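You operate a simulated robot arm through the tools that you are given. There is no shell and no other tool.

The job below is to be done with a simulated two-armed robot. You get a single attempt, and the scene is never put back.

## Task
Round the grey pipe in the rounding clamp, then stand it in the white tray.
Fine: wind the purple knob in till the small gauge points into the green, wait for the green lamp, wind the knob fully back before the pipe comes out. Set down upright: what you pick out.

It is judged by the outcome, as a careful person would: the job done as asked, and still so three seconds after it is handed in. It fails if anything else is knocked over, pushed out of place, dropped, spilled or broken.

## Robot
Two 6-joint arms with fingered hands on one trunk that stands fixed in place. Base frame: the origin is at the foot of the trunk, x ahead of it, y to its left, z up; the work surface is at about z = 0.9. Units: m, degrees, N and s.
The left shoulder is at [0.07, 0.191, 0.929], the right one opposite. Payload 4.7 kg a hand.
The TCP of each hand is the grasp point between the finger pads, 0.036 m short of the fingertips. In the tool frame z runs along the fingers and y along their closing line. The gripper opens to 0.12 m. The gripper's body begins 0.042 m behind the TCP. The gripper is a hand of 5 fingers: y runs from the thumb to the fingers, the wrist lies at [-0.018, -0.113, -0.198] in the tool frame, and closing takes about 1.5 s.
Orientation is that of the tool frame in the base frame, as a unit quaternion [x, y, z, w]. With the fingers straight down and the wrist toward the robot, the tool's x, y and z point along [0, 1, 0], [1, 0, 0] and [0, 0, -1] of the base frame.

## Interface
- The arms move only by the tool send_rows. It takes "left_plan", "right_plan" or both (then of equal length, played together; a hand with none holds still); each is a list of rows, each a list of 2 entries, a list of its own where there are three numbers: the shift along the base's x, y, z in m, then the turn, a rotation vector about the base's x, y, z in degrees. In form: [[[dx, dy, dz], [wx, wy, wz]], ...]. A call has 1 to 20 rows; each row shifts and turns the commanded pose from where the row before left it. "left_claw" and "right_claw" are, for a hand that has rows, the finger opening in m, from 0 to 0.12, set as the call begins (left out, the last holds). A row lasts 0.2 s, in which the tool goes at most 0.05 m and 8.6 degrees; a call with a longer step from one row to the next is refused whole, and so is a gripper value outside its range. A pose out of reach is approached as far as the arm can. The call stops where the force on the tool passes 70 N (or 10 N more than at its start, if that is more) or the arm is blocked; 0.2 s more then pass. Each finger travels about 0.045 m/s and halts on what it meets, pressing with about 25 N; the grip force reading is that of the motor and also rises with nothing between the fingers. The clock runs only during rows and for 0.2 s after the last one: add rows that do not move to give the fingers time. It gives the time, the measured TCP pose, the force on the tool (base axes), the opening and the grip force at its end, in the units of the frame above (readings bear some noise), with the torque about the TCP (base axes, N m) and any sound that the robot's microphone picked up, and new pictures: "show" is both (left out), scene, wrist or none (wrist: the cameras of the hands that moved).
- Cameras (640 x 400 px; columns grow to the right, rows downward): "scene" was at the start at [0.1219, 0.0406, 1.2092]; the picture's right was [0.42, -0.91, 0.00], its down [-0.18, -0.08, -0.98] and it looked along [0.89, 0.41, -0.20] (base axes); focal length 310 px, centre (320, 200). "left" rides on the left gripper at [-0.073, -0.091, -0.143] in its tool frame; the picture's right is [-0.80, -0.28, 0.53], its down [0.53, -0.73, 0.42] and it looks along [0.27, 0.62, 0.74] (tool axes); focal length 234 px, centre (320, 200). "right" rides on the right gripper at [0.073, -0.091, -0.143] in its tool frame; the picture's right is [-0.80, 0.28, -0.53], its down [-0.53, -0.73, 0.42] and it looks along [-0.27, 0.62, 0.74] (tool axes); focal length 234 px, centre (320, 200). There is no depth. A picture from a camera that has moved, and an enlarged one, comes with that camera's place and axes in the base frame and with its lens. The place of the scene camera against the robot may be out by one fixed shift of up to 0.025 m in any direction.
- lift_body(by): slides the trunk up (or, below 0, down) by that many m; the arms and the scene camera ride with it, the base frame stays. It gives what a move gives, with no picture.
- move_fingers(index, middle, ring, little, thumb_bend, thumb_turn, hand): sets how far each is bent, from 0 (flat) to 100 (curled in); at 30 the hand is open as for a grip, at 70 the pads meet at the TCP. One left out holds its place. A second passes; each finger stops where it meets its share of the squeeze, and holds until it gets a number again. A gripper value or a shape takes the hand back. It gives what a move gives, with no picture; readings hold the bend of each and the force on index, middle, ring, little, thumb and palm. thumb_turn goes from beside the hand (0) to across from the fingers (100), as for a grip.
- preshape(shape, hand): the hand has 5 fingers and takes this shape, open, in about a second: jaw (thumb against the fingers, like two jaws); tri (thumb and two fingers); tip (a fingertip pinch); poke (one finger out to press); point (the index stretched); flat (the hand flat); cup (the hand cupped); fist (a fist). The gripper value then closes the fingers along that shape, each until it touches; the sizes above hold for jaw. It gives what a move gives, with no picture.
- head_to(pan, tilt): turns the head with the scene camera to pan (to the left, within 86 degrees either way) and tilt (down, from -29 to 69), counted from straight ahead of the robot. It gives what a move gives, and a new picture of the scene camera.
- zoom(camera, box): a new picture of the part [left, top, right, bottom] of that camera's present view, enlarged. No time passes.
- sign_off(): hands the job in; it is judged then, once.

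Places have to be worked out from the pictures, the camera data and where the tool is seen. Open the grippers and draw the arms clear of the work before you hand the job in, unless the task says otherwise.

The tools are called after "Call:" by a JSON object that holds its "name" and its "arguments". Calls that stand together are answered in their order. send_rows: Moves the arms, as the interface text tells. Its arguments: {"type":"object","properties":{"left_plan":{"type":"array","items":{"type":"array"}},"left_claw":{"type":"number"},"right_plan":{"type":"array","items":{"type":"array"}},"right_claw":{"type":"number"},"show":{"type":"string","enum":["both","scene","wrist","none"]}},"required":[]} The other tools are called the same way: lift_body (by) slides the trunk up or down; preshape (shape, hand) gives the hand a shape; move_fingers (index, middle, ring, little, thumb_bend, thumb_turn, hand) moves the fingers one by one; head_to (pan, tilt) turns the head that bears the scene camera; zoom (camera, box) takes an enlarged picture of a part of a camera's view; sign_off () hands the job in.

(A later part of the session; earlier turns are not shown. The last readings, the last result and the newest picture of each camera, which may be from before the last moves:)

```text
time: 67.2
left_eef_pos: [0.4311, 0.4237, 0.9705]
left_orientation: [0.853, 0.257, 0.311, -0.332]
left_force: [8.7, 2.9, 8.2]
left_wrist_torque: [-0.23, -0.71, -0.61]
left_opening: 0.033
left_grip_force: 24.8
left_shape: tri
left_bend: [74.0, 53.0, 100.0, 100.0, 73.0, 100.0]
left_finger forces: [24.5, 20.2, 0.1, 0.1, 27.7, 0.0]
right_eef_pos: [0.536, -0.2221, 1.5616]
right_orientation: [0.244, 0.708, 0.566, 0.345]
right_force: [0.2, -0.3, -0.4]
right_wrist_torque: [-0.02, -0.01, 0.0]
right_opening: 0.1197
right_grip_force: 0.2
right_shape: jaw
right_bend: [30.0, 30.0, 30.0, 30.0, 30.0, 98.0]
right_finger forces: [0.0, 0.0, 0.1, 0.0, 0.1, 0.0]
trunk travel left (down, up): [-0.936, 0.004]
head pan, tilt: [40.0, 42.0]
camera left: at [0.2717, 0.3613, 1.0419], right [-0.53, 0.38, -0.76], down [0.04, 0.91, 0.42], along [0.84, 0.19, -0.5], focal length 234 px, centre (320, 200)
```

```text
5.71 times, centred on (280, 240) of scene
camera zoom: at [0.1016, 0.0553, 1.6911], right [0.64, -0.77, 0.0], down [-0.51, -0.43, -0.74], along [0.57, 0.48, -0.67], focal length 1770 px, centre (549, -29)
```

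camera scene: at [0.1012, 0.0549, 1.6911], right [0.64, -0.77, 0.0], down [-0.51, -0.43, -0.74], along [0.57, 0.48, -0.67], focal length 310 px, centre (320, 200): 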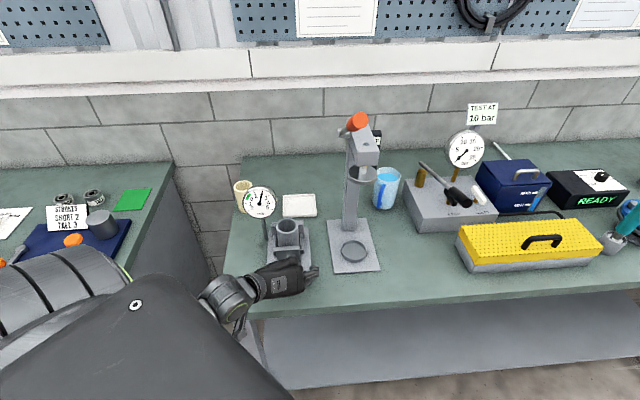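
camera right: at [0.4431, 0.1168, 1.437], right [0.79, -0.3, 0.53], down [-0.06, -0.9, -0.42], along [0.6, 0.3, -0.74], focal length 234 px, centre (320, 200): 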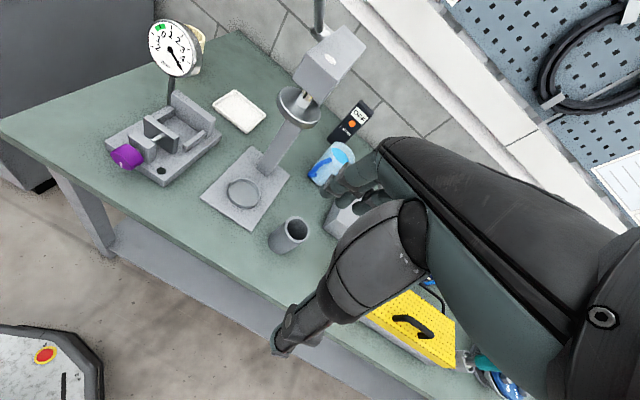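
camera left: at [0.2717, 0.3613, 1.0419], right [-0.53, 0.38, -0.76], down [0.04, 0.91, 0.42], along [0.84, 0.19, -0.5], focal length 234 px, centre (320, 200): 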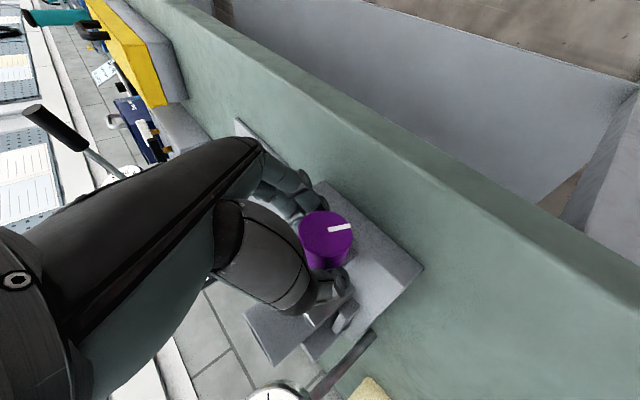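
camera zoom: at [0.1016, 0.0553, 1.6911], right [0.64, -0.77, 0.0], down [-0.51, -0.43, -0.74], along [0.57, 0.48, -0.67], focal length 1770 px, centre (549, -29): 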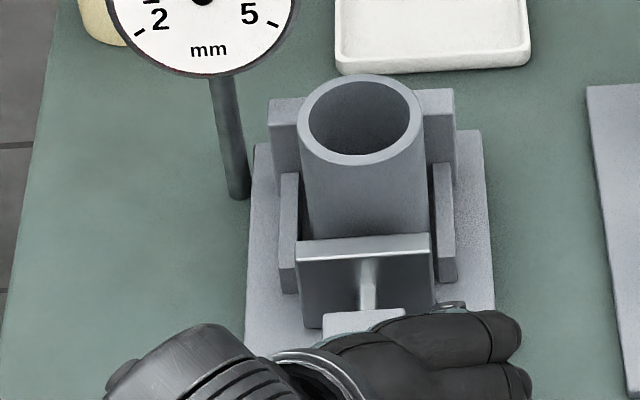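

Needle at about 1.6 mm: roughly 0.35 mm for 24°, so about 5 mm per turn. I'll continue to 44° and then regrip, to keep the fingertips clear of the base plate.

Call:
{"name": "send_rows", "arguments": {"left_plan": [[[0.00122, -0.00122, -0.00091], [5.657, 5.657, 0]], [[0.0011, -0.0011, -0.00114], [5.657, 5.657, 0]], [[0.00052, -0.00052, -0.00065], [2.828, 2.828, 0]], [[0, 0, 0], [0, 0, 0]]], "show": "wrist"}}

Call:
{"name": "zoom", "arguments": {"camera": "scene", "box": [235, 175, 285, 220]}}

Call:
{"name": "zoom", "arguments": {"camera": "left", "box": [240, 150, 460, 380]}}

```text
time: 68.2
left_eef_pos: [0.4358, 0.4184, 0.9686]
left_orientation: [0.837, 0.174, 0.234, -0.464]
left_force: [18.1, -10.4, 13.6]
left_wrist_torque: [-1.48, -1.41, -1.39]
left_opening: 0.0324
left_grip_force: 25.3
left_shape: tri
left_bend: [75.0, 52.0, 100.0, 100.0, 71.0, 98.0]
left_finger forces: [89.8, 42.8, 0.0, 0.0, 29.9, 0.0]
right_eef_pos: [0.537, -0.2256, 1.5606]
right_orientation: [0.246, 0.707, 0.566, 0.346]
right_force: [0.1, 0.2, 0.3]
right_wrist_torque: [0.0, -0.01, -0.03]
right_opening: 0.1201
right_grip_force: 0.0
right_shape: jaw
right_bend: [30.0, 30.0, 30.0, 30.0, 30.0, 98.0]
right_finger forces: [0.1, 0.0, 0.0, 0.1, 0.0, 0.0]
trunk travel left (down, up): [-0.936, 0.004]
head pan, tilt: [40.0, 42.0]
camera left: at [0.2966, 0.3353, 1.059], right [-0.69, 0.53, -0.49], down [0.17, 0.78, 0.61], along [0.71, 0.33, -0.62], focal length 234 px, centre (320, 200)
```

left: 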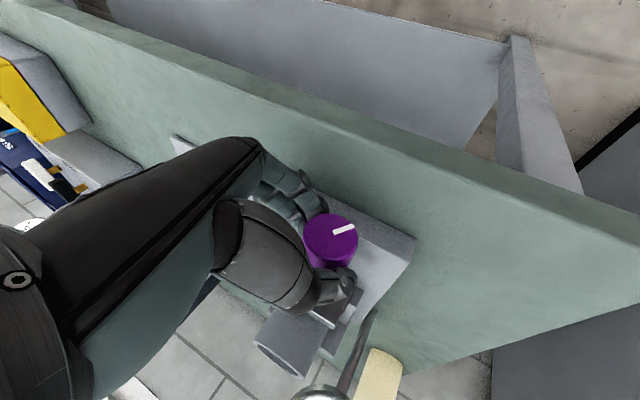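

```text
8.89 times, centred on (260, 198) of scene
camera zoom: at [0.1034, 0.0516, 1.6911], right [0.64, -0.77, 0.0], down [-0.51, -0.43, -0.74], along [0.57, 0.48, -0.67], focal length 2753 px, centre (853, 222)
```

zoom: 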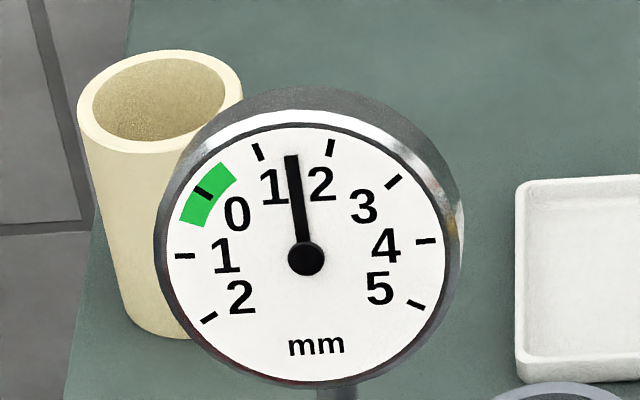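

```text
1.74 times, centred on (350, 265) of left
camera zoom: at [0.2966, 0.3353, 1.059], right [-0.69, 0.53, -0.49], down [0.17, 0.78, 0.61], along [0.71, 0.33, -0.62], focal length 407 px, centre (268, 87)
```

zoom: 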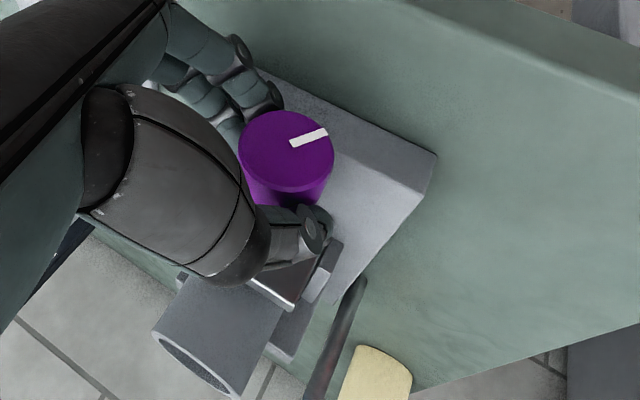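

The gauge only reached about 1.47 mm and the index force jumped to 90 N, so the grip slipped and something is binding. I'll open slightly to release and look at the fingers and mark.

Call:
{"name": "send_rows", "arguments": {"left_plan": [[[0, 0, 0], [0, 0, 0]], [[0, 0, 0], [0, 0, 0]], [[0, 0, 0], [0, 0, 0]], [[0, 0, 0], [0, 0, 0]]], "left_claw": 0.07, "show": "wrist"}}

Call:
{"name": "zoom", "arguments": {"camera": "scene", "box": [235, 175, 285, 220]}}

Call:
{"name": "zoom", "arguments": {"camera": "left", "box": [260, 150, 400, 290]}}

```text
time: 69.2
left_eef_pos: [0.432, 0.4211, 0.9699]
left_orientation: [0.836, 0.174, 0.234, -0.465]
left_force: [8.0, 2.0, 36.0]
left_wrist_torque: [0.12, -1.1, 0.15]
left_opening: 0.0604
left_grip_force: 0.1
left_shape: tri
left_bend: [76.0, 48.0, 99.0, 99.0, 67.0, 100.0]
left_finger forces: [63.9, 21.9, 0.0, 0.0, 0.1, 0.0]
right_eef_pos: [0.5342, -0.2233, 1.5637]
right_orientation: [0.245, 0.706, 0.568, 0.345]
right_force: [-0.7, 1.0, 0.3]
right_wrist_torque: [0.0, 0.0, 0.02]
right_opening: 0.12
right_grip_force: 0.1
right_shape: jaw
right_bend: [30.0, 30.0, 30.0, 30.0, 30.0, 98.0]
right_finger forces: [0.1, 0.0, 0.0, 0.0, 0.0, 0.0]
trunk travel left (down, up): [-0.936, 0.004]
head pan, tilt: [40.0, 42.0]
camera left: at [0.2926, 0.337, 1.0603], right [-0.69, 0.53, -0.49], down [0.16, 0.78, 0.61], along [0.71, 0.34, -0.62], focal length 234 px, centre (320, 200)
```

left: 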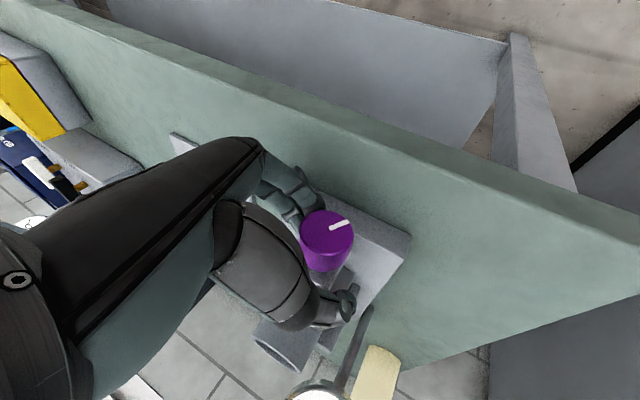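

```text
8.89 times, centred on (260, 198) of scene
camera zoom: at [0.0988, 0.0524, 1.6915], right [0.64, -0.77, 0.0], down [-0.51, -0.43, -0.74], along [0.57, 0.48, -0.67], focal length 2753 px, centre (853, 222)
```

zoom: 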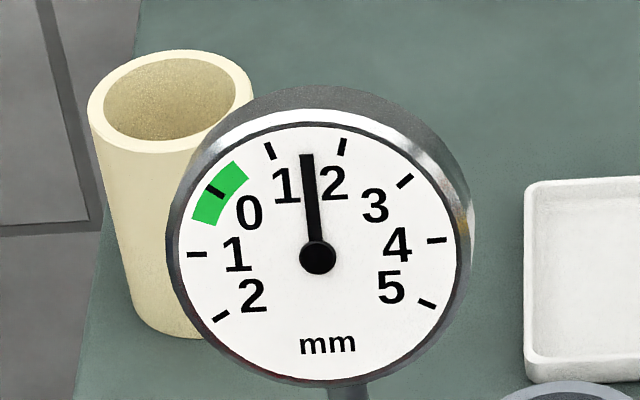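

```text
2.86 times, centred on (330, 220) of left
camera zoom: at [0.2926, 0.337, 1.0603], right [-0.69, 0.53, -0.49], down [0.16, 0.78, 0.61], along [0.71, 0.34, -0.62], focal length 669 px, centre (291, 143)
```

zoom: 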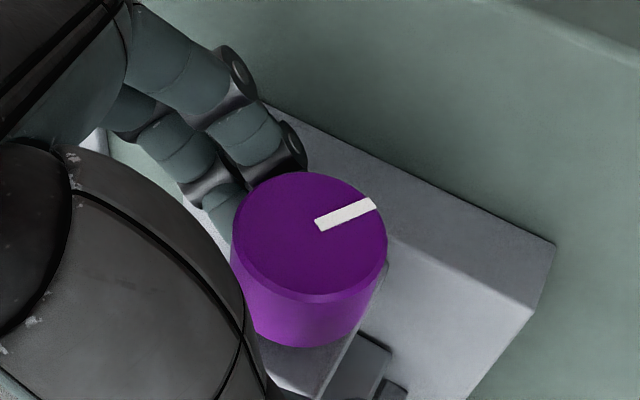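

The thumb has opened, but the index is still pinned (64 N). I'll turn the hand back a little and lift slightly to free the index finger.

Call:
{"name": "send_rows", "arguments": {"left_plan": [[[-0.0011, 0.0011, 0.0012], [-5.657, -5.657, 0]], [[-0.0012, 0.0012, 0.0012], [-5.657, -5.657, 0]], [[0, 0, 0], [0, 0, 0]], [[0, 0, 0], [0, 0, 0]]], "show": "wrist"}}

Call:
{"name": "zoom", "arguments": {"camera": "left", "box": [260, 150, 400, 290]}}

```text
time: 70.2
left_eef_pos: [0.4279, 0.4208, 0.9705]
left_orientation: [0.852, 0.24, 0.295, -0.359]
left_force: [-12.0, -8.4, 9.5]
left_wrist_torque: [-0.33, 0.22, -0.13]
left_opening: 0.0643
left_grip_force: 0.1
left_shape: tri
left_bend: [76.0, 42.0, 99.0, 99.0, 67.0, 100.0]
left_finger forces: [17.2, 0.0, 0.0, 0.0, 0.1, 0.1]
right_eef_pos: [0.533, -0.226, 1.5626]
right_orientation: [0.245, 0.707, 0.567, 0.346]
right_force: [0.2, 0.5, 1.0]
right_wrist_torque: [-0.01, 0.01, 0.03]
right_opening: 0.12
right_grip_force: 0.1
right_shape: jaw
right_bend: [30.0, 30.0, 30.0, 30.0, 30.0, 98.0]
right_finger forces: [0.1, 0.1, 0.1, 0.1, 0.0, 0.0]
trunk travel left (down, up): [-0.936, 0.004]
head pan, tilt: [40.0, 42.0]
camera left: at [0.2729, 0.3549, 1.0465], right [-0.57, 0.41, -0.71], down [0.06, 0.88, 0.46], along [0.82, 0.22, -0.53], focal length 234 px, centre (320, 200)
```

left: 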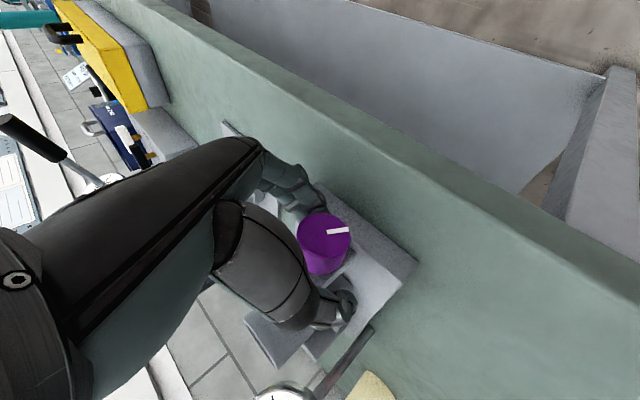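

```text
2.86 times, centred on (330, 220) of left
camera zoom: at [0.2729, 0.3549, 1.0465], right [-0.57, 0.41, -0.71], down [0.06, 0.88, 0.46], along [0.82, 0.22, -0.53], focal length 669 px, centre (291, 143)
```

zoom: 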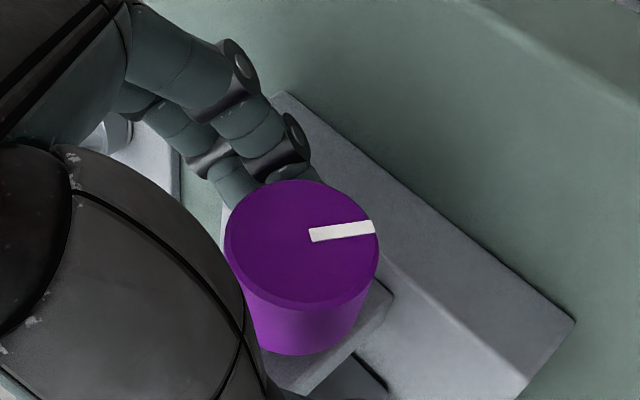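

The index tip has curled behind the knob above the base plate, so it was reaching too deep. I'll turn fully back to where it went in, then open wide.

Call:
{"name": "send_rows", "arguments": {"left_plan": [[[-0.0009, 0.0009, 0.0005], [-4.95, -4.95, 0]], [[-0.0009, 0.0009, 0.0005], [-4.95, -4.95, 0]], [[-0.0009, 0.0009, 0.0003], [-4.95, -4.95, 0]], [[-0.0009, 0.0009, 0.0002], [-4.95, -4.95, 0]], [[0, 0, 0], [0, 0, 0]], [[0, 0, 0], [0, 0, 0]], [[0, 0, 0], [0, 0, 0]], [[0, 0, 0], [0, 0, 0]], [[0, 0, 0], [0, 0, 0]], [[0, 0, 0], [0, 0, 0]]], "left_claw": 0.12, "show": "wrist"}}

Call:
{"name": "zoom", "arguments": {"camera": "left", "box": [260, 150, 400, 290]}}

Call:
{"name": "zoom", "arguments": {"camera": "scene", "box": [220, 170, 330, 280]}}

```text
time: 72.5
left_eef_pos: [0.4283, 0.4269, 0.9694]
left_orientation: [0.838, 0.345, 0.391, -0.161]
left_force: [-0.1, -0.5, 1.3]
left_wrist_torque: [0.0, -0.02, -0.02]
left_opening: 0.1195
left_grip_force: 0.0
left_shape: tri
left_bend: [30.0, 30.0, 99.0, 99.0, 30.0, 98.0]
left_finger forces: [0.1, 0.0, 0.0, 0.0, 0.1, 0.0]
right_eef_pos: [0.5341, -0.2225, 1.5603]
right_orientation: [0.243, 0.708, 0.567, 0.344]
right_force: [0.1, -0.6, 0.4]
right_wrist_torque: [0.0, -0.02, -0.02]
right_opening: 0.1198
right_grip_force: 0.0
right_shape: jaw
right_bend: [30.0, 30.0, 30.0, 30.0, 30.0, 98.0]
right_finger forces: [0.1, 0.0, 0.0, 0.1, 0.1, 0.0]
trunk travel left (down, up): [-0.936, 0.004]
head pan, tilt: [40.0, 42.0]
camera left: at [0.2524, 0.3804, 1.0076], right [-0.28, 0.12, -0.95], down [-0.04, 0.99, 0.14], along [0.96, 0.08, -0.27], focal length 234 px, centre (320, 200)
```

left: 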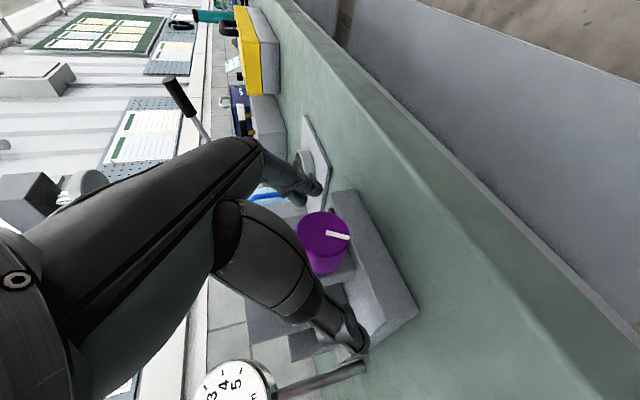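

```text
2.86 times, centred on (330, 220) of left
camera zoom: at [0.2524, 0.3804, 1.0076], right [-0.28, 0.12, -0.95], down [-0.04, 0.99, 0.14], along [0.96, 0.08, -0.27], focal length 669 px, centre (291, 143)
```

zoom: 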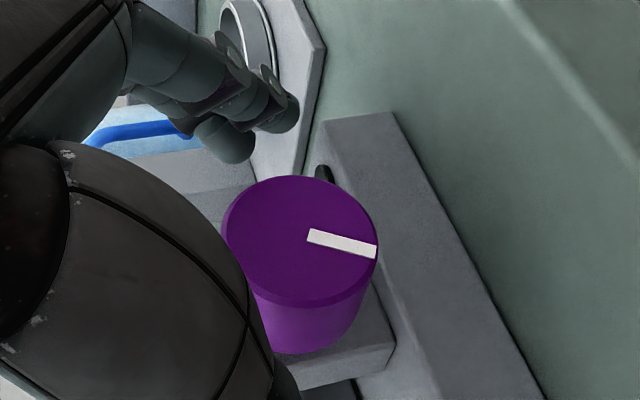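

```text
3.64 times, centred on (275, 225) of scene
camera zoom: at [0.1013, 0.0552, 1.691], right [0.64, -0.77, 0.0], down [-0.51, -0.43, -0.74], along [0.57, 0.48, -0.67], focal length 1126 px, centre (484, 109)
```

zoom: 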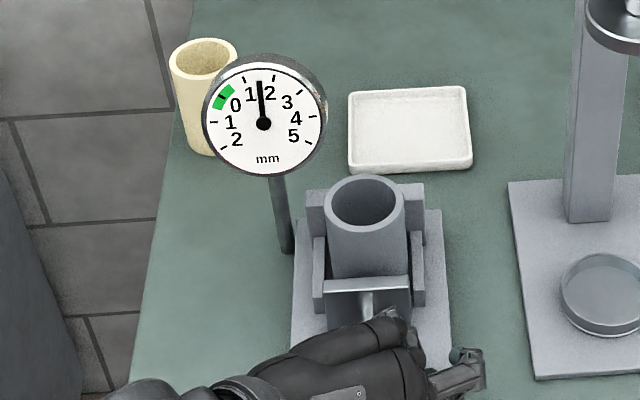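

Freed, with the gauge holding at about 1.55 mm. The thumb and index close under the knob's centre, so I'll raise the hand 2.5 cm to put the knob between their pads, and pre-rotate to −30° before regripping.

Call:
{"name": "send_rows", "arguments": {"left_plan": [[[0.0, 0.0, 0.0125], [0, 0, 0]], [[0.0005, 0.0015, 0.0125], [0, 0, 0]], [[0, 0, 0], [0, 0, 0]]], "show": "wrist", "left_claw": 0.085}}

Call:
{"name": "zoom", "arguments": {"camera": "left", "box": [250, 150, 410, 370]}}

```text
time: 73.2
left_eef_pos: [0.4276, 0.4281, 0.9953]
left_orientation: [0.838, 0.345, 0.392, -0.161]
left_force: [0.7, 1.4, 0.2]
left_wrist_torque: [0.01, -0.01, 0.0]
left_opening: 0.0851
left_grip_force: 0.0
left_shape: tri
left_bend: [73.0, 37.0, 99.0, 99.0, 59.0, 99.0]
left_finger forces: [0.0, 0.0, 0.0, 0.0, 0.0, 0.0]
right_eef_pos: [0.5353, -0.2224, 1.562]
right_orientation: [0.244, 0.708, 0.566, 0.345]
right_force: [-0.3, -0.5, 0.7]
right_wrist_torque: [0.02, 0.01, 0.03]
right_opening: 0.1199
right_grip_force: 0.1
right_shape: jaw
right_bend: [30.0, 30.0, 30.0, 30.0, 30.0, 98.0]
right_finger forces: [0.0, 0.0, 0.1, 0.0, 0.0, 0.1]
trunk travel left (down, up): [-0.936, 0.004]
head pan, tilt: [40.0, 42.0]
camera left: at [0.2525, 0.3808, 1.0332], right [-0.28, 0.12, -0.95], down [-0.04, 0.99, 0.14], along [0.96, 0.08, -0.27], focal length 234 px, centre (320, 200)
```

left: 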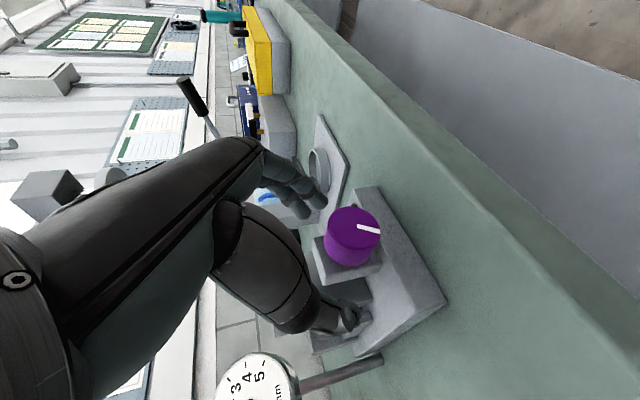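

```text
1.82 times, centred on (330, 260) of left
camera zoom: at [0.2525, 0.3808, 1.0332], right [-0.28, 0.12, -0.95], down [-0.04, 0.99, 0.14], along [0.96, 0.08, -0.27], focal length 426 px, centre (302, 91)
```

zoom: 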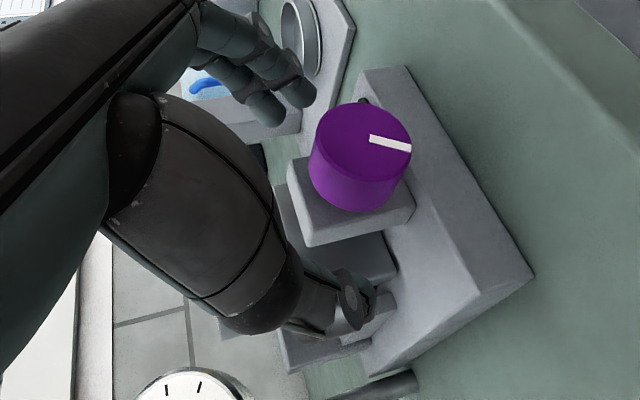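

In that pose the grip line passes beside the knob, so I overshot; the earlier height was nearly right and the trouble was the middle finger reaching the base plate past about 35°. I'll come back down 2 cm and work in the safe range from −30° to +25°, first turning back to −30° with the hand half open.

Call:
{"name": "send_rows", "arguments": {"left_plan": [[[-0.0014, 0.0011, -0.0058], [-5.3, -5.3, 0]], [[-0.0014, 0.0011, -0.0058], [-5.3, -5.3, 0]], [[-0.0014, 0.0011, -0.0058], [-5.3, -5.3, 0]], [[-0.0014, 0.0011, -0.0058], [-5.3, -5.3, 0]], [[0, 0, 0], [0, 0, 0]]], "left_claw": 0.075, "show": "wrist"}}

Call:
{"name": "zoom", "arguments": {"camera": "left", "box": [250, 150, 410, 370]}}

Call:
{"name": "zoom", "arguments": {"camera": "scene", "box": [220, 200, 330, 310]}}

```text
time: 74.5
left_eef_pos: [0.4223, 0.427, 0.9749]
left_orientation: [0.785, 0.417, 0.457, 0.035]
left_force: [-0.6, 0.6, 1.8]
left_wrist_torque: [0.19, 0.06, 0.03]
left_opening: 0.0749
left_grip_force: 0.1
left_shape: tri
left_bend: [73.0, 40.0, 99.0, 99.0, 64.0, 100.0]
left_finger forces: [0.1, 0.0, 0.0, 0.1, 2.3, 0.1]
left hand out of reach, approached as far as the arm can: row 4
right_eef_pos: [0.5367, -0.2241, 1.5622]
right_orientation: [0.244, 0.708, 0.566, 0.345]
right_force: [-0.7, 0.0, 0.3]
right_wrist_torque: [0.02, 0.02, 0.01]
right_opening: 0.1199
right_grip_force: 0.0
right_shape: jaw
right_bend: [30.0, 30.0, 30.0, 30.0, 30.0, 98.0]
right_finger forces: [0.0, 0.0, 0.1, 0.0, 0.1, 0.1]
trunk travel left (down, up): [-0.936, 0.004]
head pan, tilt: [40.0, 42.0]
camera left: at [0.2419, 0.389, 0.9692], right [0.03, -0.2, -0.98], down [-0.01, 0.98, -0.2], along [1.0, 0.02, 0.03], focal length 234 px, centre (320, 200)
```

left: 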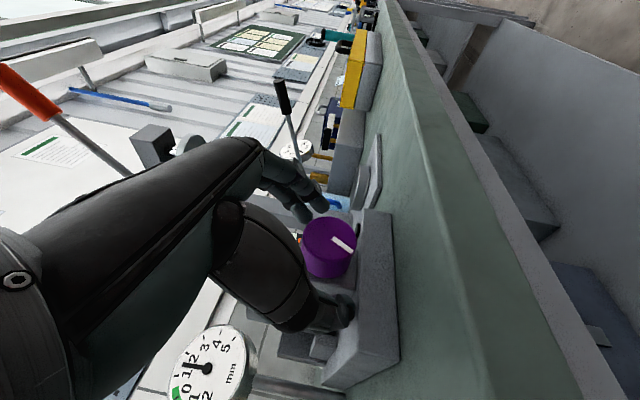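

```text
1.82 times, centred on (330, 260) of left
camera zoom: at [0.2419, 0.389, 0.9692], right [0.03, -0.2, -0.98], down [-0.01, 0.98, -0.2], along [1.0, 0.02, 0.03], focal length 426 px, centre (302, 91)
```

zoom: 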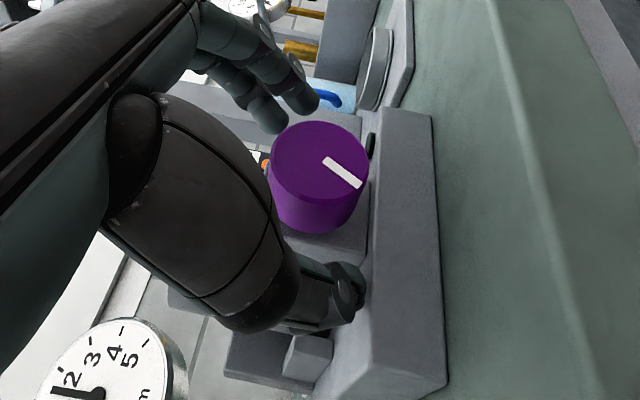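

```text
3.64 times, centred on (275, 255) of scene
camera zoom: at [0.101, 0.0548, 1.6911], right [0.64, -0.77, 0.0], down [-0.51, -0.43, -0.74], along [0.57, 0.48, -0.67], focal length 1126 px, centre (484, 0)
```

zoom: 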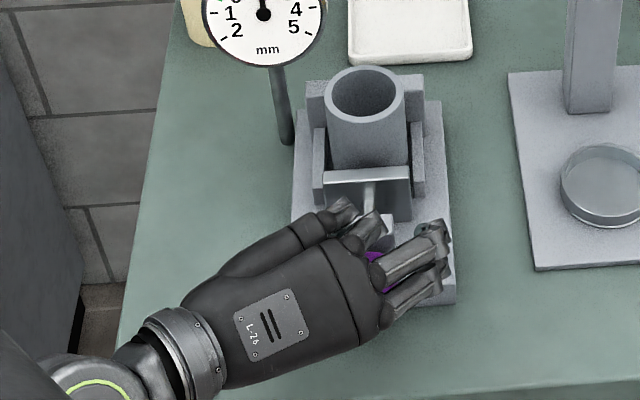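

Alignment is good now, with the knob centred between the index and thumb lines. The thumb just brushes something (2 N), so I'll start from −20° instead and close there.

Call:
{"name": "send_rows", "arguments": {"left_plan": [[[-0.001, 0.0003, -0.0009], [3.54, 3.54, 0]], [[-0.001, 0.0003, -0.0009], [3.54, 3.54, 0]], [[0, 0, 0], [0, 0, 0]]], "show": "none"}}

Call:
{"name": "send_rows", "arguments": {"left_plan": [[[0, 0, 0], [0, 0, 0]], [[0, 0, 0], [0, 0, 0]], [[0, 0, 0], [0, 0, 0]], [[0, 0, 0], [0, 0, 0]], [[0, 0, 0], [0, 0, 0]]], "left_claw": 0.02, "show": "wrist"}}

Call:
{"name": "zoom", "arguments": {"camera": "left", "box": [250, 150, 410, 370]}}

```text
time: 75.2
left_eef_pos: [0.4211, 0.4284, 0.9737]
left_orientation: [0.812, 0.389, 0.433, -0.038]
left_force: [-1.0, 0.0, -0.1]
left_wrist_torque: [0.01, 0.0, 0.0]
left_opening: 0.0748
left_grip_force: 0.0
left_shape: tri
left_bend: [73.0, 40.0, 99.0, 99.0, 64.0, 100.0]
left_finger forces: [0.0, 0.0, 0.0, 0.1, 0.0, 0.0]
right_eef_pos: [0.5361, -0.2227, 1.5619]
right_orientation: [0.244, 0.708, 0.566, 0.345]
right_force: [-0.1, 0.1, -0.4]
right_wrist_torque: [-0.03, 0.02, 0.02]
right_opening: 0.1198
right_grip_force: 0.1
right_shape: jaw
right_bend: [30.0, 30.0, 30.0, 30.0, 30.0, 98.0]
right_finger forces: [0.1, 0.1, 0.0, 0.0, 0.1, 0.0]
trunk travel left (down, up): [-0.936, 0.004]
head pan, tilt: [40.0, 42.0]
```

```text
time: 76.5
left_eef_pos: [0.4214, 0.4272, 0.9735]
left_orientation: [0.813, 0.389, 0.432, -0.041]
left_force: [0.2, -2.2, -3.6]
left_wrist_torque: [0.03, 0.05, -0.13]
left_opening: 0.0348
left_grip_force: 24.5
left_shape: tri
left_bend: [74.0, 53.0, 100.0, 100.0, 74.0, 100.0]
left_finger forces: [10.3, 10.9, 0.0, 0.0, 21.9, 0.0]
right_eef_pos: [0.5354, -0.2238, 1.5624]
right_orientation: [0.244, 0.708, 0.566, 0.345]
right_force: [0.3, -0.2, 0.9]
right_wrist_torque: [0.03, 0.0, -0.02]
right_opening: 0.1201
right_grip_force: 0.0
right_shape: jaw
right_bend: [30.0, 30.0, 30.0, 30.0, 30.0, 98.0]
right_finger forces: [0.0, 0.0, 0.0, 0.1, 0.0, 0.0]
trunk travel left (down, up): [-0.936, 0.004]
head pan, tilt: [40.0, 42.0]
camera left: at [0.2401, 0.3901, 0.9851], right [-0.09, -0.08, -0.99], down [-0.03, 1.0, -0.08], along [1.0, 0.02, -0.1], focal length 234 px, centre (320, 200)
```

left: 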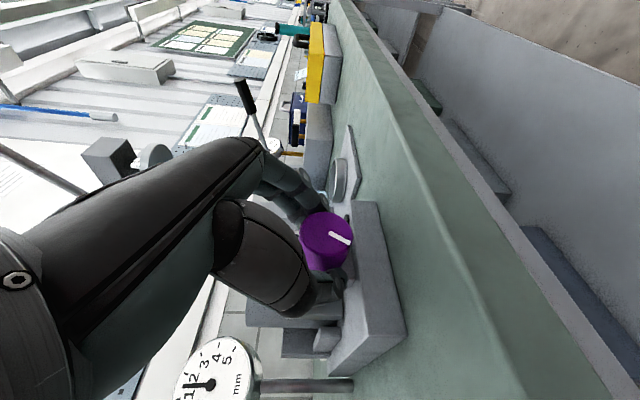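

```text
1.82 times, centred on (330, 260) of left
camera zoom: at [0.2401, 0.3901, 0.9851], right [-0.09, -0.08, -0.99], down [-0.03, 1.0, -0.08], along [1.0, 0.02, -0.1], focal length 426 px, centre (302, 91)
```

zoom: 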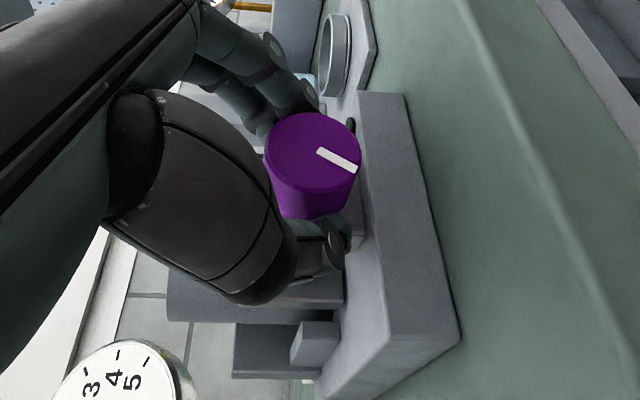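

Good grip again (thumb 22 N, index and middle 10–11 N). Winding in clockwise by 48° about the knob axis.

Call:
{"name": "send_rows", "arguments": {"left_plan": [[[0.00146, -0.00146, 0.00043], [5.657, 5.657, 0]], [[0.00148, -0.00148, 0.00014], [5.657, 5.657, 0]], [[0.00148, -0.00148, -0.00016], [5.657, 5.657, 0]], [[0.00146, -0.00146, -0.00044], [5.657, 5.657, 0]], [[0.00139, -0.00139, -0.00073], [5.657, 5.657, 0]], [[0.00131, -0.00131, -0.00099], [5.657, 5.657, 0]], [[0, 0, 0], [0, 0, 0]]], "show": "wrist"}}

Call:
{"name": "zoom", "arguments": {"camera": "scene", "box": [235, 175, 285, 220]}}

Call:
{"name": "zoom", "arguments": {"camera": "left", "box": [250, 150, 410, 370]}}

```text
time: 78.0
left_eef_pos: [0.4295, 0.4173, 0.9724]
left_orientation: [0.855, 0.22, 0.274, -0.38]
left_force: [2.7, 0.8, 4.0]
left_wrist_torque: [-0.23, -0.41, -0.59]
left_opening: 0.0344
left_grip_force: 24.7
left_shape: tri
left_bend: [74.0, 53.0, 100.0, 100.0, 73.0, 100.0]
left_finger forces: [10.6, 24.3, 0.1, 0.0, 25.6, 0.0]
right_eef_pos: [0.5356, -0.2234, 1.562]
right_orientation: [0.244, 0.707, 0.567, 0.345]
right_force: [0.0, -0.2, 0.1]
right_wrist_torque: [-0.01, -0.01, -0.01]
right_opening: 0.1199
right_grip_force: 0.0
right_shape: jaw
right_bend: [30.0, 30.0, 30.0, 30.0, 30.0, 98.0]
right_finger forces: [0.0, 0.1, 0.0, 0.1, 0.0, 0.0]
trunk travel left (down, up): [-0.936, 0.004]
head pan, tilt: [40.0, 42.0]
camera left: at [0.2787, 0.3499, 1.0557], right [-0.61, 0.44, -0.66], down [0.1, 0.87, 0.49], along [0.79, 0.23, -0.57], focal length 234 px, centre (320, 200)
```

left: 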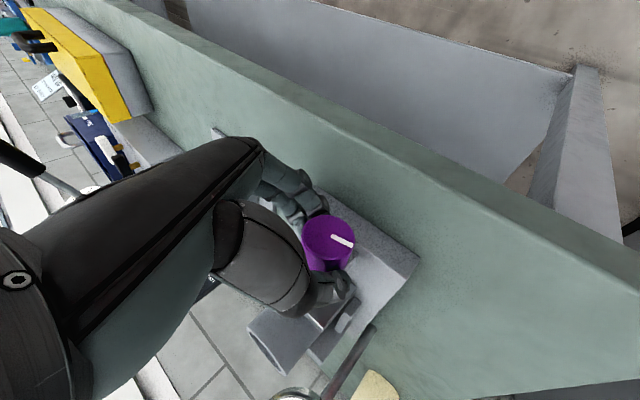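

```text
8.89 times, centred on (260, 198) of scene
camera zoom: at [0.1009, 0.0551, 1.6911], right [0.64, -0.77, 0.0], down [-0.51, -0.43, -0.74], along [0.57, 0.48, -0.67], focal length 2753 px, centre (853, 222)
```

zoom: 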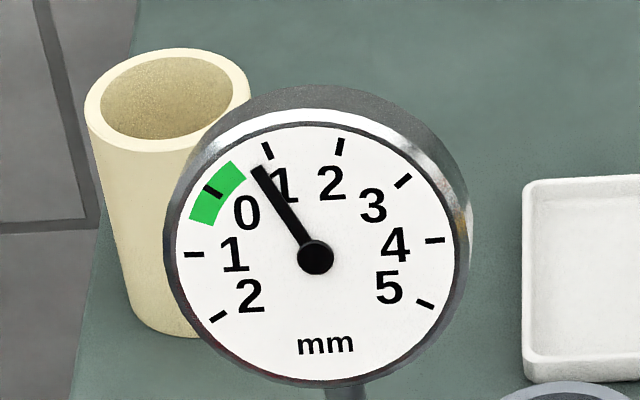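

```text
1.82 times, centred on (330, 260) of left
camera zoom: at [0.2787, 0.3499, 1.0557], right [-0.61, 0.44, -0.66], down [0.1, 0.87, 0.49], along [0.79, 0.23, -0.57], focal length 426 px, centre (302, 91)
```

zoom: 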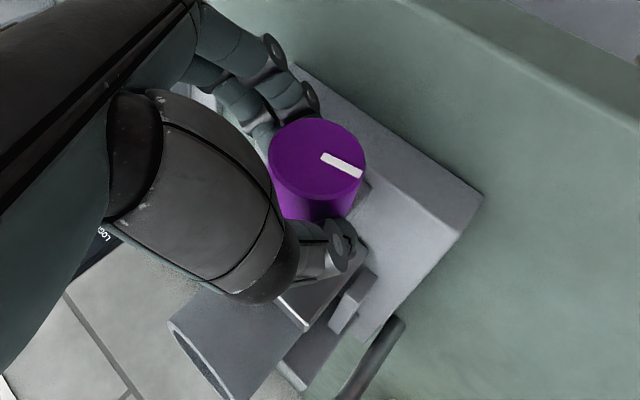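

No slip this time: the gauge is at about 0.73 mm, 0.82 mm for 48°. I'll open, turn the hand back 48°, and regrip for the last 43° or so.

Call:
{"name": "send_rows", "arguments": {"left_plan": [[[0, 0, 0], [0, 0, 0]], [[0, 0, 0], [0, 0, 0]], [[0, 0, 0], [0, 0, 0]], [[-0.00131, 0.00131, 0.00099], [-5.657, -5.657, 0]], [[-0.00139, 0.00139, 0.00073], [-5.657, -5.657, 0]], [[-0.00146, 0.00146, 0.00044], [-5.657, -5.657, 0]], [[-0.00148, 0.00148, 0.00016], [-5.657, -5.657, 0]], [[-0.00148, 0.00148, -0.00014], [-5.657, -5.657, 0]], [[-0.00146, 0.00146, -0.00043], [-5.657, -5.657, 0]], [[0, 0, 0], [0, 0, 0]]], "left_claw": 0.07, "show": "wrist"}}

Call:
{"name": "zoom", "arguments": {"camera": "scene", "box": [235, 175, 285, 220]}}

Call:
{"name": "zoom", "arguments": {"camera": "left", "box": [250, 150, 410, 370]}}

```text
time: 80.2
left_eef_pos: [0.4201, 0.4262, 0.9733]
left_orientation: [0.812, 0.39, 0.432, -0.037]
left_force: [0.9, -0.5, 1.5]
left_wrist_torque: [-0.03, 0.01, 0.02]
left_opening: 0.0694
left_grip_force: 0.0
left_shape: tri
left_bend: [74.0, 42.0, 99.0, 99.0, 67.0, 100.0]
left_finger forces: [0.0, 0.1, 0.0, 0.1, 0.0, 0.0]
right_eef_pos: [0.5363, -0.2238, 1.5623]
right_orientation: [0.245, 0.708, 0.566, 0.346]
right_force: [0.9, -0.2, 0.0]
right_wrist_torque: [-0.02, 0.01, -0.02]
right_opening: 0.1199
right_grip_force: 0.1
right_shape: jaw
right_bend: [30.0, 30.0, 30.0, 30.0, 30.0, 98.0]
right_finger forces: [0.1, 0.1, 0.0, 0.0, 0.0, 0.1]
trunk travel left (down, up): [-0.936, 0.004]
head pan, tilt: [40.0, 42.0]
camera left: at [0.2398, 0.3891, 0.9854], right [-0.09, -0.08, -0.99], down [-0.03, 1.0, -0.08], along [1.0, 0.02, -0.09], focal length 234 px, centre (320, 200)
```

left: 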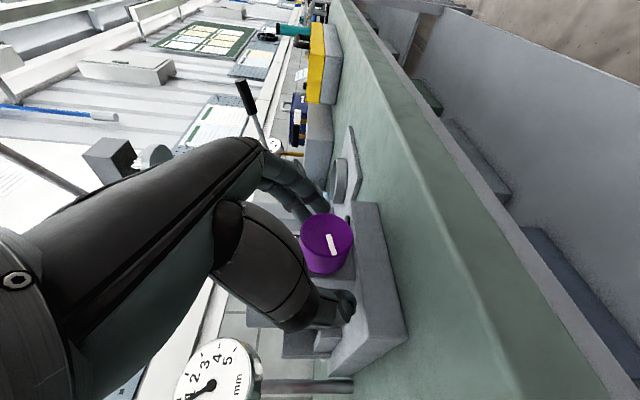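

```text
8.89 times, centred on (260, 198) of scene
camera zoom: at [0.1014, 0.0549, 1.6911], right [0.64, -0.77, 0.0], down [-0.51, -0.43, -0.74], along [0.57, 0.48, -0.67], focal length 2753 px, centre (853, 222)
```

zoom: 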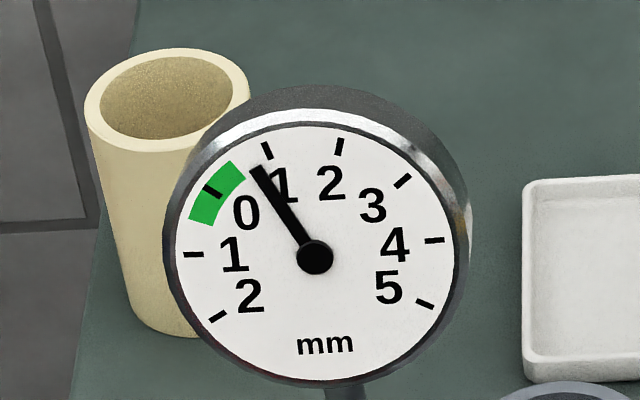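

```text
1.82 times, centred on (330, 260) of left
camera zoom: at [0.2398, 0.3891, 0.9854], right [-0.09, -0.08, -0.99], down [-0.03, 1.0, -0.08], along [1.0, 0.02, -0.09], focal length 426 px, centre (302, 91)
```

zoom: 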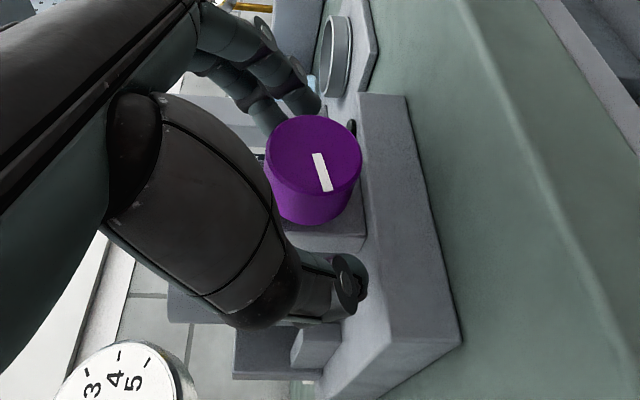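

The hand is back and the gauge is holding at 0.73 mm. Closing and winding in another 40°, which should bring the needle to about 0.05 mm.

Call:
{"name": "send_rows", "arguments": {"left_plan": [[[0, 0, 0], [0, 0, 0]], [[0, 0, 0], [0, 0, 0]], [[0, 0, 0], [0, 0, 0]], [[0, 0, 0], [0, 0, 0]], [[0, 0, 0], [0, 0, 0]], [[0.00146, -0.00146, 0.00043], [5.657, 5.657, 0]], [[0.00148, -0.00148, 0.00014], [5.657, 5.657, 0]], [[0.00148, -0.00148, -0.00016], [5.657, 5.657, 0]], [[0.00146, -0.00146, -0.00044], [5.657, 5.657, 0]], [[0.00139, -0.00139, -0.00073], [5.657, 5.657, 0]], [[0, 0, 0], [0, 0, 0]]], "left_claw": 0.02, "show": "wrist"}}

Call:
{"name": "zoom", "arguments": {"camera": "scene", "box": [235, 175, 285, 220]}}

Call:
{"name": "zoom", "arguments": {"camera": "scene", "box": [220, 190, 330, 300]}}

```text
time: 82.7
left_eef_pos: [0.4284, 0.4195, 0.9741]
left_orientation: [0.859, 0.252, 0.305, -0.326]
left_force: [1.6, -2.9, 4.5]
left_wrist_torque: [-0.12, -0.35, -0.36]
left_opening: 0.0342
left_grip_force: 24.8
left_shape: tri
left_bend: [74.0, 54.0, 100.0, 100.0, 74.0, 100.0]
left_finger forces: [11.3, 19.6, 0.1, 0.0, 24.3, 0.0]
right_eef_pos: [0.5354, -0.224, 1.5621]
right_orientation: [0.244, 0.708, 0.566, 0.345]
right_force: [0.0, 1.1, 0.4]
right_wrist_torque: [-0.02, 0.06, -0.02]
right_opening: 0.1199
right_grip_force: 0.0
right_shape: jaw
right_bend: [30.0, 30.0, 30.0, 30.0, 30.0, 98.0]
right_finger forces: [0.0, 0.0, 0.0, 0.0, 0.0, 0.0]
trunk travel left (down, up): [-0.936, 0.004]
head pan, tilt: [40.0, 42.0]
camera left: at [0.269, 0.3597, 1.0477], right [-0.54, 0.37, -0.75], down [0.06, 0.91, 0.41], along [0.84, 0.18, -0.51], focal length 234 px, centre (320, 200)
```

left: 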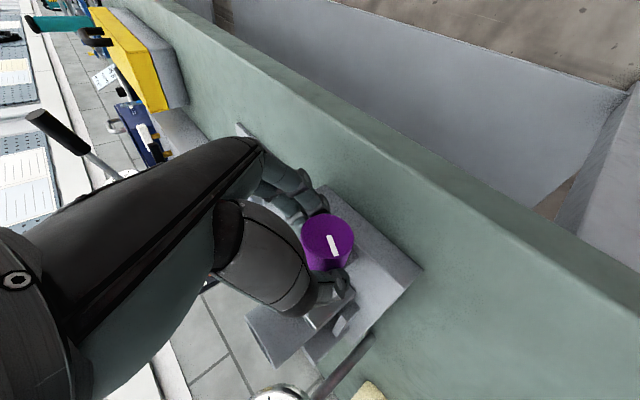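

```text
8.89 times, centred on (260, 198) of scene
camera zoom: at [0.1005, 0.0543, 1.6912], right [0.64, -0.77, 0.0], down [-0.51, -0.43, -0.74], along [0.57, 0.48, -0.67], focal length 2753 px, centre (853, 222)
```

zoom: 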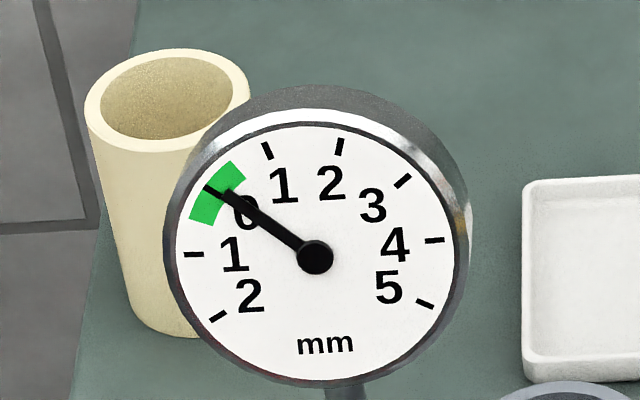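

```text
3.64 times, centred on (275, 245) of scene
camera zoom: at [0.1005, 0.0543, 1.6912], right [0.64, -0.77, 0.0], down [-0.51, -0.43, -0.74], along [0.57, 0.48, -0.67], focal length 1126 px, centre (484, 36)
```

zoom: 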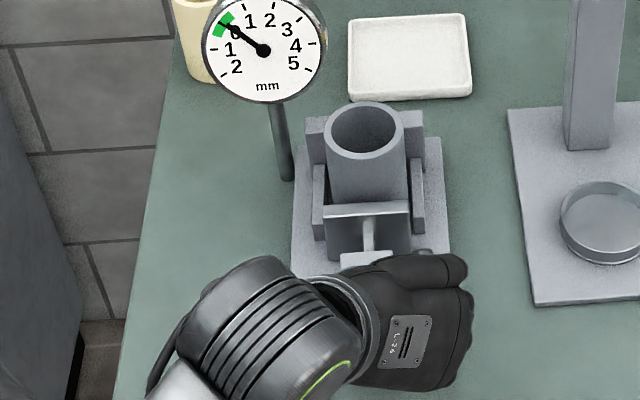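

The needle sits right at 0, in the middle of the green. I'll hold still and wait, then look for the lamp on the clamp's base.

Call:
{"name": "send_rows", "arguments": {"left_plan": [[[0, 0, 0], [0, 0, 0]], [[0, 0, 0], [0, 0, 0]], [[0, 0, 0], [0, 0, 0]], [[0, 0, 0], [0, 0, 0]], [[0, 0, 0], [0, 0, 0]], [[0, 0, 0], [0, 0, 0]], [[0, 0, 0], [0, 0, 0]], [[0, 0, 0], [0, 0, 0]], [[0, 0, 0], [0, 0, 0]], [[0, 0, 0], [0, 0, 0]], [[0, 0, 0], [0, 0, 0]], [[0, 0, 0], [0, 0, 0]], [[0, 0, 0], [0, 0, 0]], [[0, 0, 0], [0, 0, 0]], [[0, 0, 0], [0, 0, 0]], [[0, 0, 0], [0, 0, 0]]], "show": "wrist"}}

Call:
{"name": "zoom", "arguments": {"camera": "scene", "box": [220, 175, 330, 300]}}

```text
time: 86.0
left_eef_pos: [0.4283, 0.4194, 0.9729]
left_orientation: [0.859, 0.251, 0.304, -0.327]
left_force: [0.9, -2.5, 6.5]
left_wrist_torque: [-0.11, -0.34, -0.31]
left_opening: 0.0344
left_grip_force: 24.9
left_shape: tri
left_bend: [74.0, 54.0, 100.0, 100.0, 74.0, 100.0]
left_finger forces: [10.7, 19.0, 0.0, 0.0, 24.4, 0.0]
right_eef_pos: [0.5365, -0.2236, 1.5622]
right_orientation: [0.244, 0.707, 0.566, 0.345]
right_force: [0.8, -0.9, 0.1]
right_wrist_torque: [-0.02, -0.03, 0.05]
right_opening: 0.1199
right_grip_force: 0.0
right_shape: jaw
right_bend: [30.0, 30.0, 30.0, 30.0, 30.0, 98.0]
right_finger forces: [0.0, 0.1, 0.0, 0.0, 0.0, 0.2]
trunk travel left (down, up): [-0.936, 0.004]
head pan, tilt: [40.0, 42.0]
camera left: at [0.2689, 0.3597, 1.0475], right [-0.54, 0.37, -0.75], down [0.06, 0.91, 0.41], along [0.84, 0.18, -0.51], focal length 234 px, centre (320, 200)
```

left: 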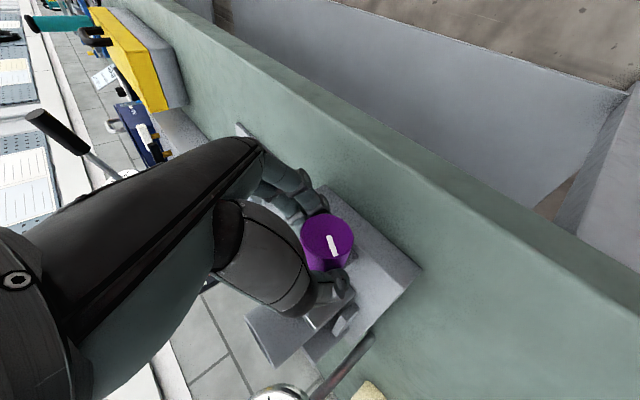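

```text
3.20 times, centred on (275, 238) of scene
camera zoom: at [0.1009, 0.0538, 1.6911], right [0.64, -0.77, 0.0], down [-0.51, -0.43, -0.74], along [0.57, 0.48, -0.67], focal length 991 px, centre (464, 80)
```

zoom: 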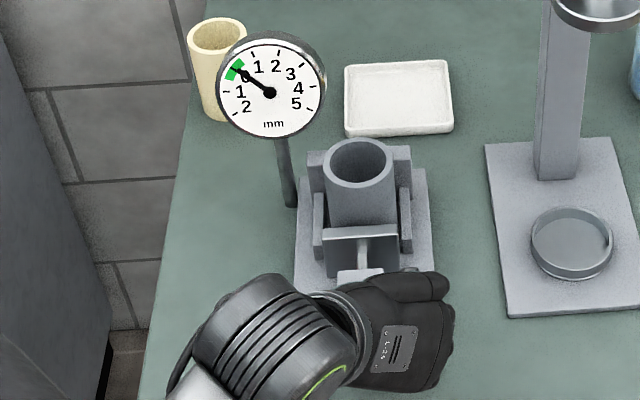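

The gauge holds in the green but the hand hides the lamp. I'll open, back the hand off along its fingers, and look at the lamp.

Call:
{"name": "send_rows", "arguments": {"left_plan": [[[0, 0, 0], [0, 0, 0]], [[0, 0, 0], [0, 0, 0]], [[0, 0, 0], [0, 0, 0]], [[0, 0, 0], [0, 0, 0]], [[-0.0103, -0.0186, 0.0161], [0, 0, 0]], [[-0.0103, -0.0186, 0.0161], [0, 0, 0]], [[-0.0103, -0.0186, 0.0161], [0, 0, 0]], [[0, 0, 0], [0, 0, 0]]], "left_claw": 0.08, "show": "wrist"}}

Call:
{"name": "zoom", "arguments": {"camera": "scene", "box": [220, 175, 330, 300]}}

```text
time: 87.8
left_eef_pos: [0.3966, 0.3641, 1.0212]
left_orientation: [0.859, 0.252, 0.303, -0.326]
left_force: [-0.5, 0.1, -0.7]
left_wrist_torque: [-0.01, -0.02, 0.0]
left_opening: 0.0798
left_grip_force: 0.0
left_shape: tri
left_bend: [73.0, 39.0, 99.0, 99.0, 62.0, 100.0]
left_finger forces: [0.1, 0.0, 0.0, 0.0, 0.0, 0.0]
right_eef_pos: [0.5358, -0.222, 1.561]
right_orientation: [0.244, 0.708, 0.566, 0.345]
right_force: [0.5, -0.4, 0.2]
right_wrist_torque: [0.0, -0.02, 0.01]
right_opening: 0.12
right_grip_force: 0.1
right_shape: jaw
right_bend: [30.0, 30.0, 30.0, 30.0, 30.0, 98.0]
right_finger forces: [0.0, 0.0, 0.0, 0.1, 0.0, 0.1]
trunk travel left (down, up): [-0.936, 0.004]
head pan, tilt: [40.0, 42.0]
camera left: at [0.2384, 0.3052, 1.0954], right [-0.54, 0.37, -0.75], down [0.06, 0.91, 0.41], along [0.84, 0.18, -0.52], focal length 234 px, centre (320, 200)
```

left: 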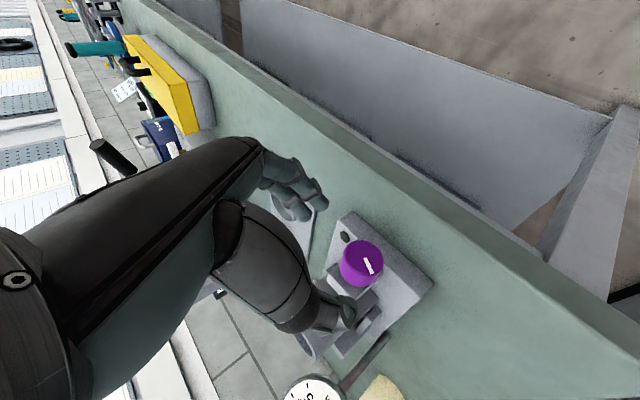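

```text
3.20 times, centred on (275, 238) of scene
camera zoom: at [0.102, 0.0557, 1.691], right [0.64, -0.77, 0.0], down [-0.51, -0.43, -0.74], along [0.57, 0.48, -0.67], focal length 991 px, centre (464, 80)
```

zoom: 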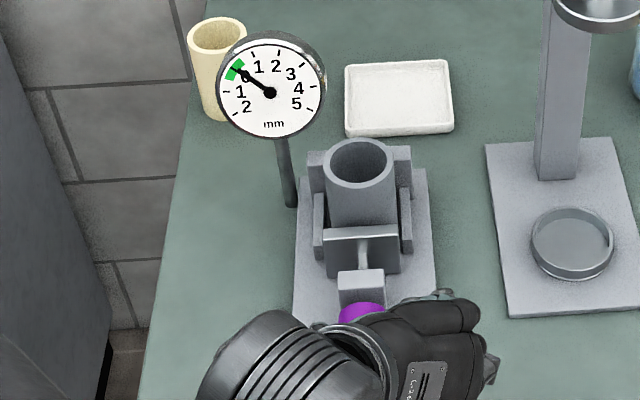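

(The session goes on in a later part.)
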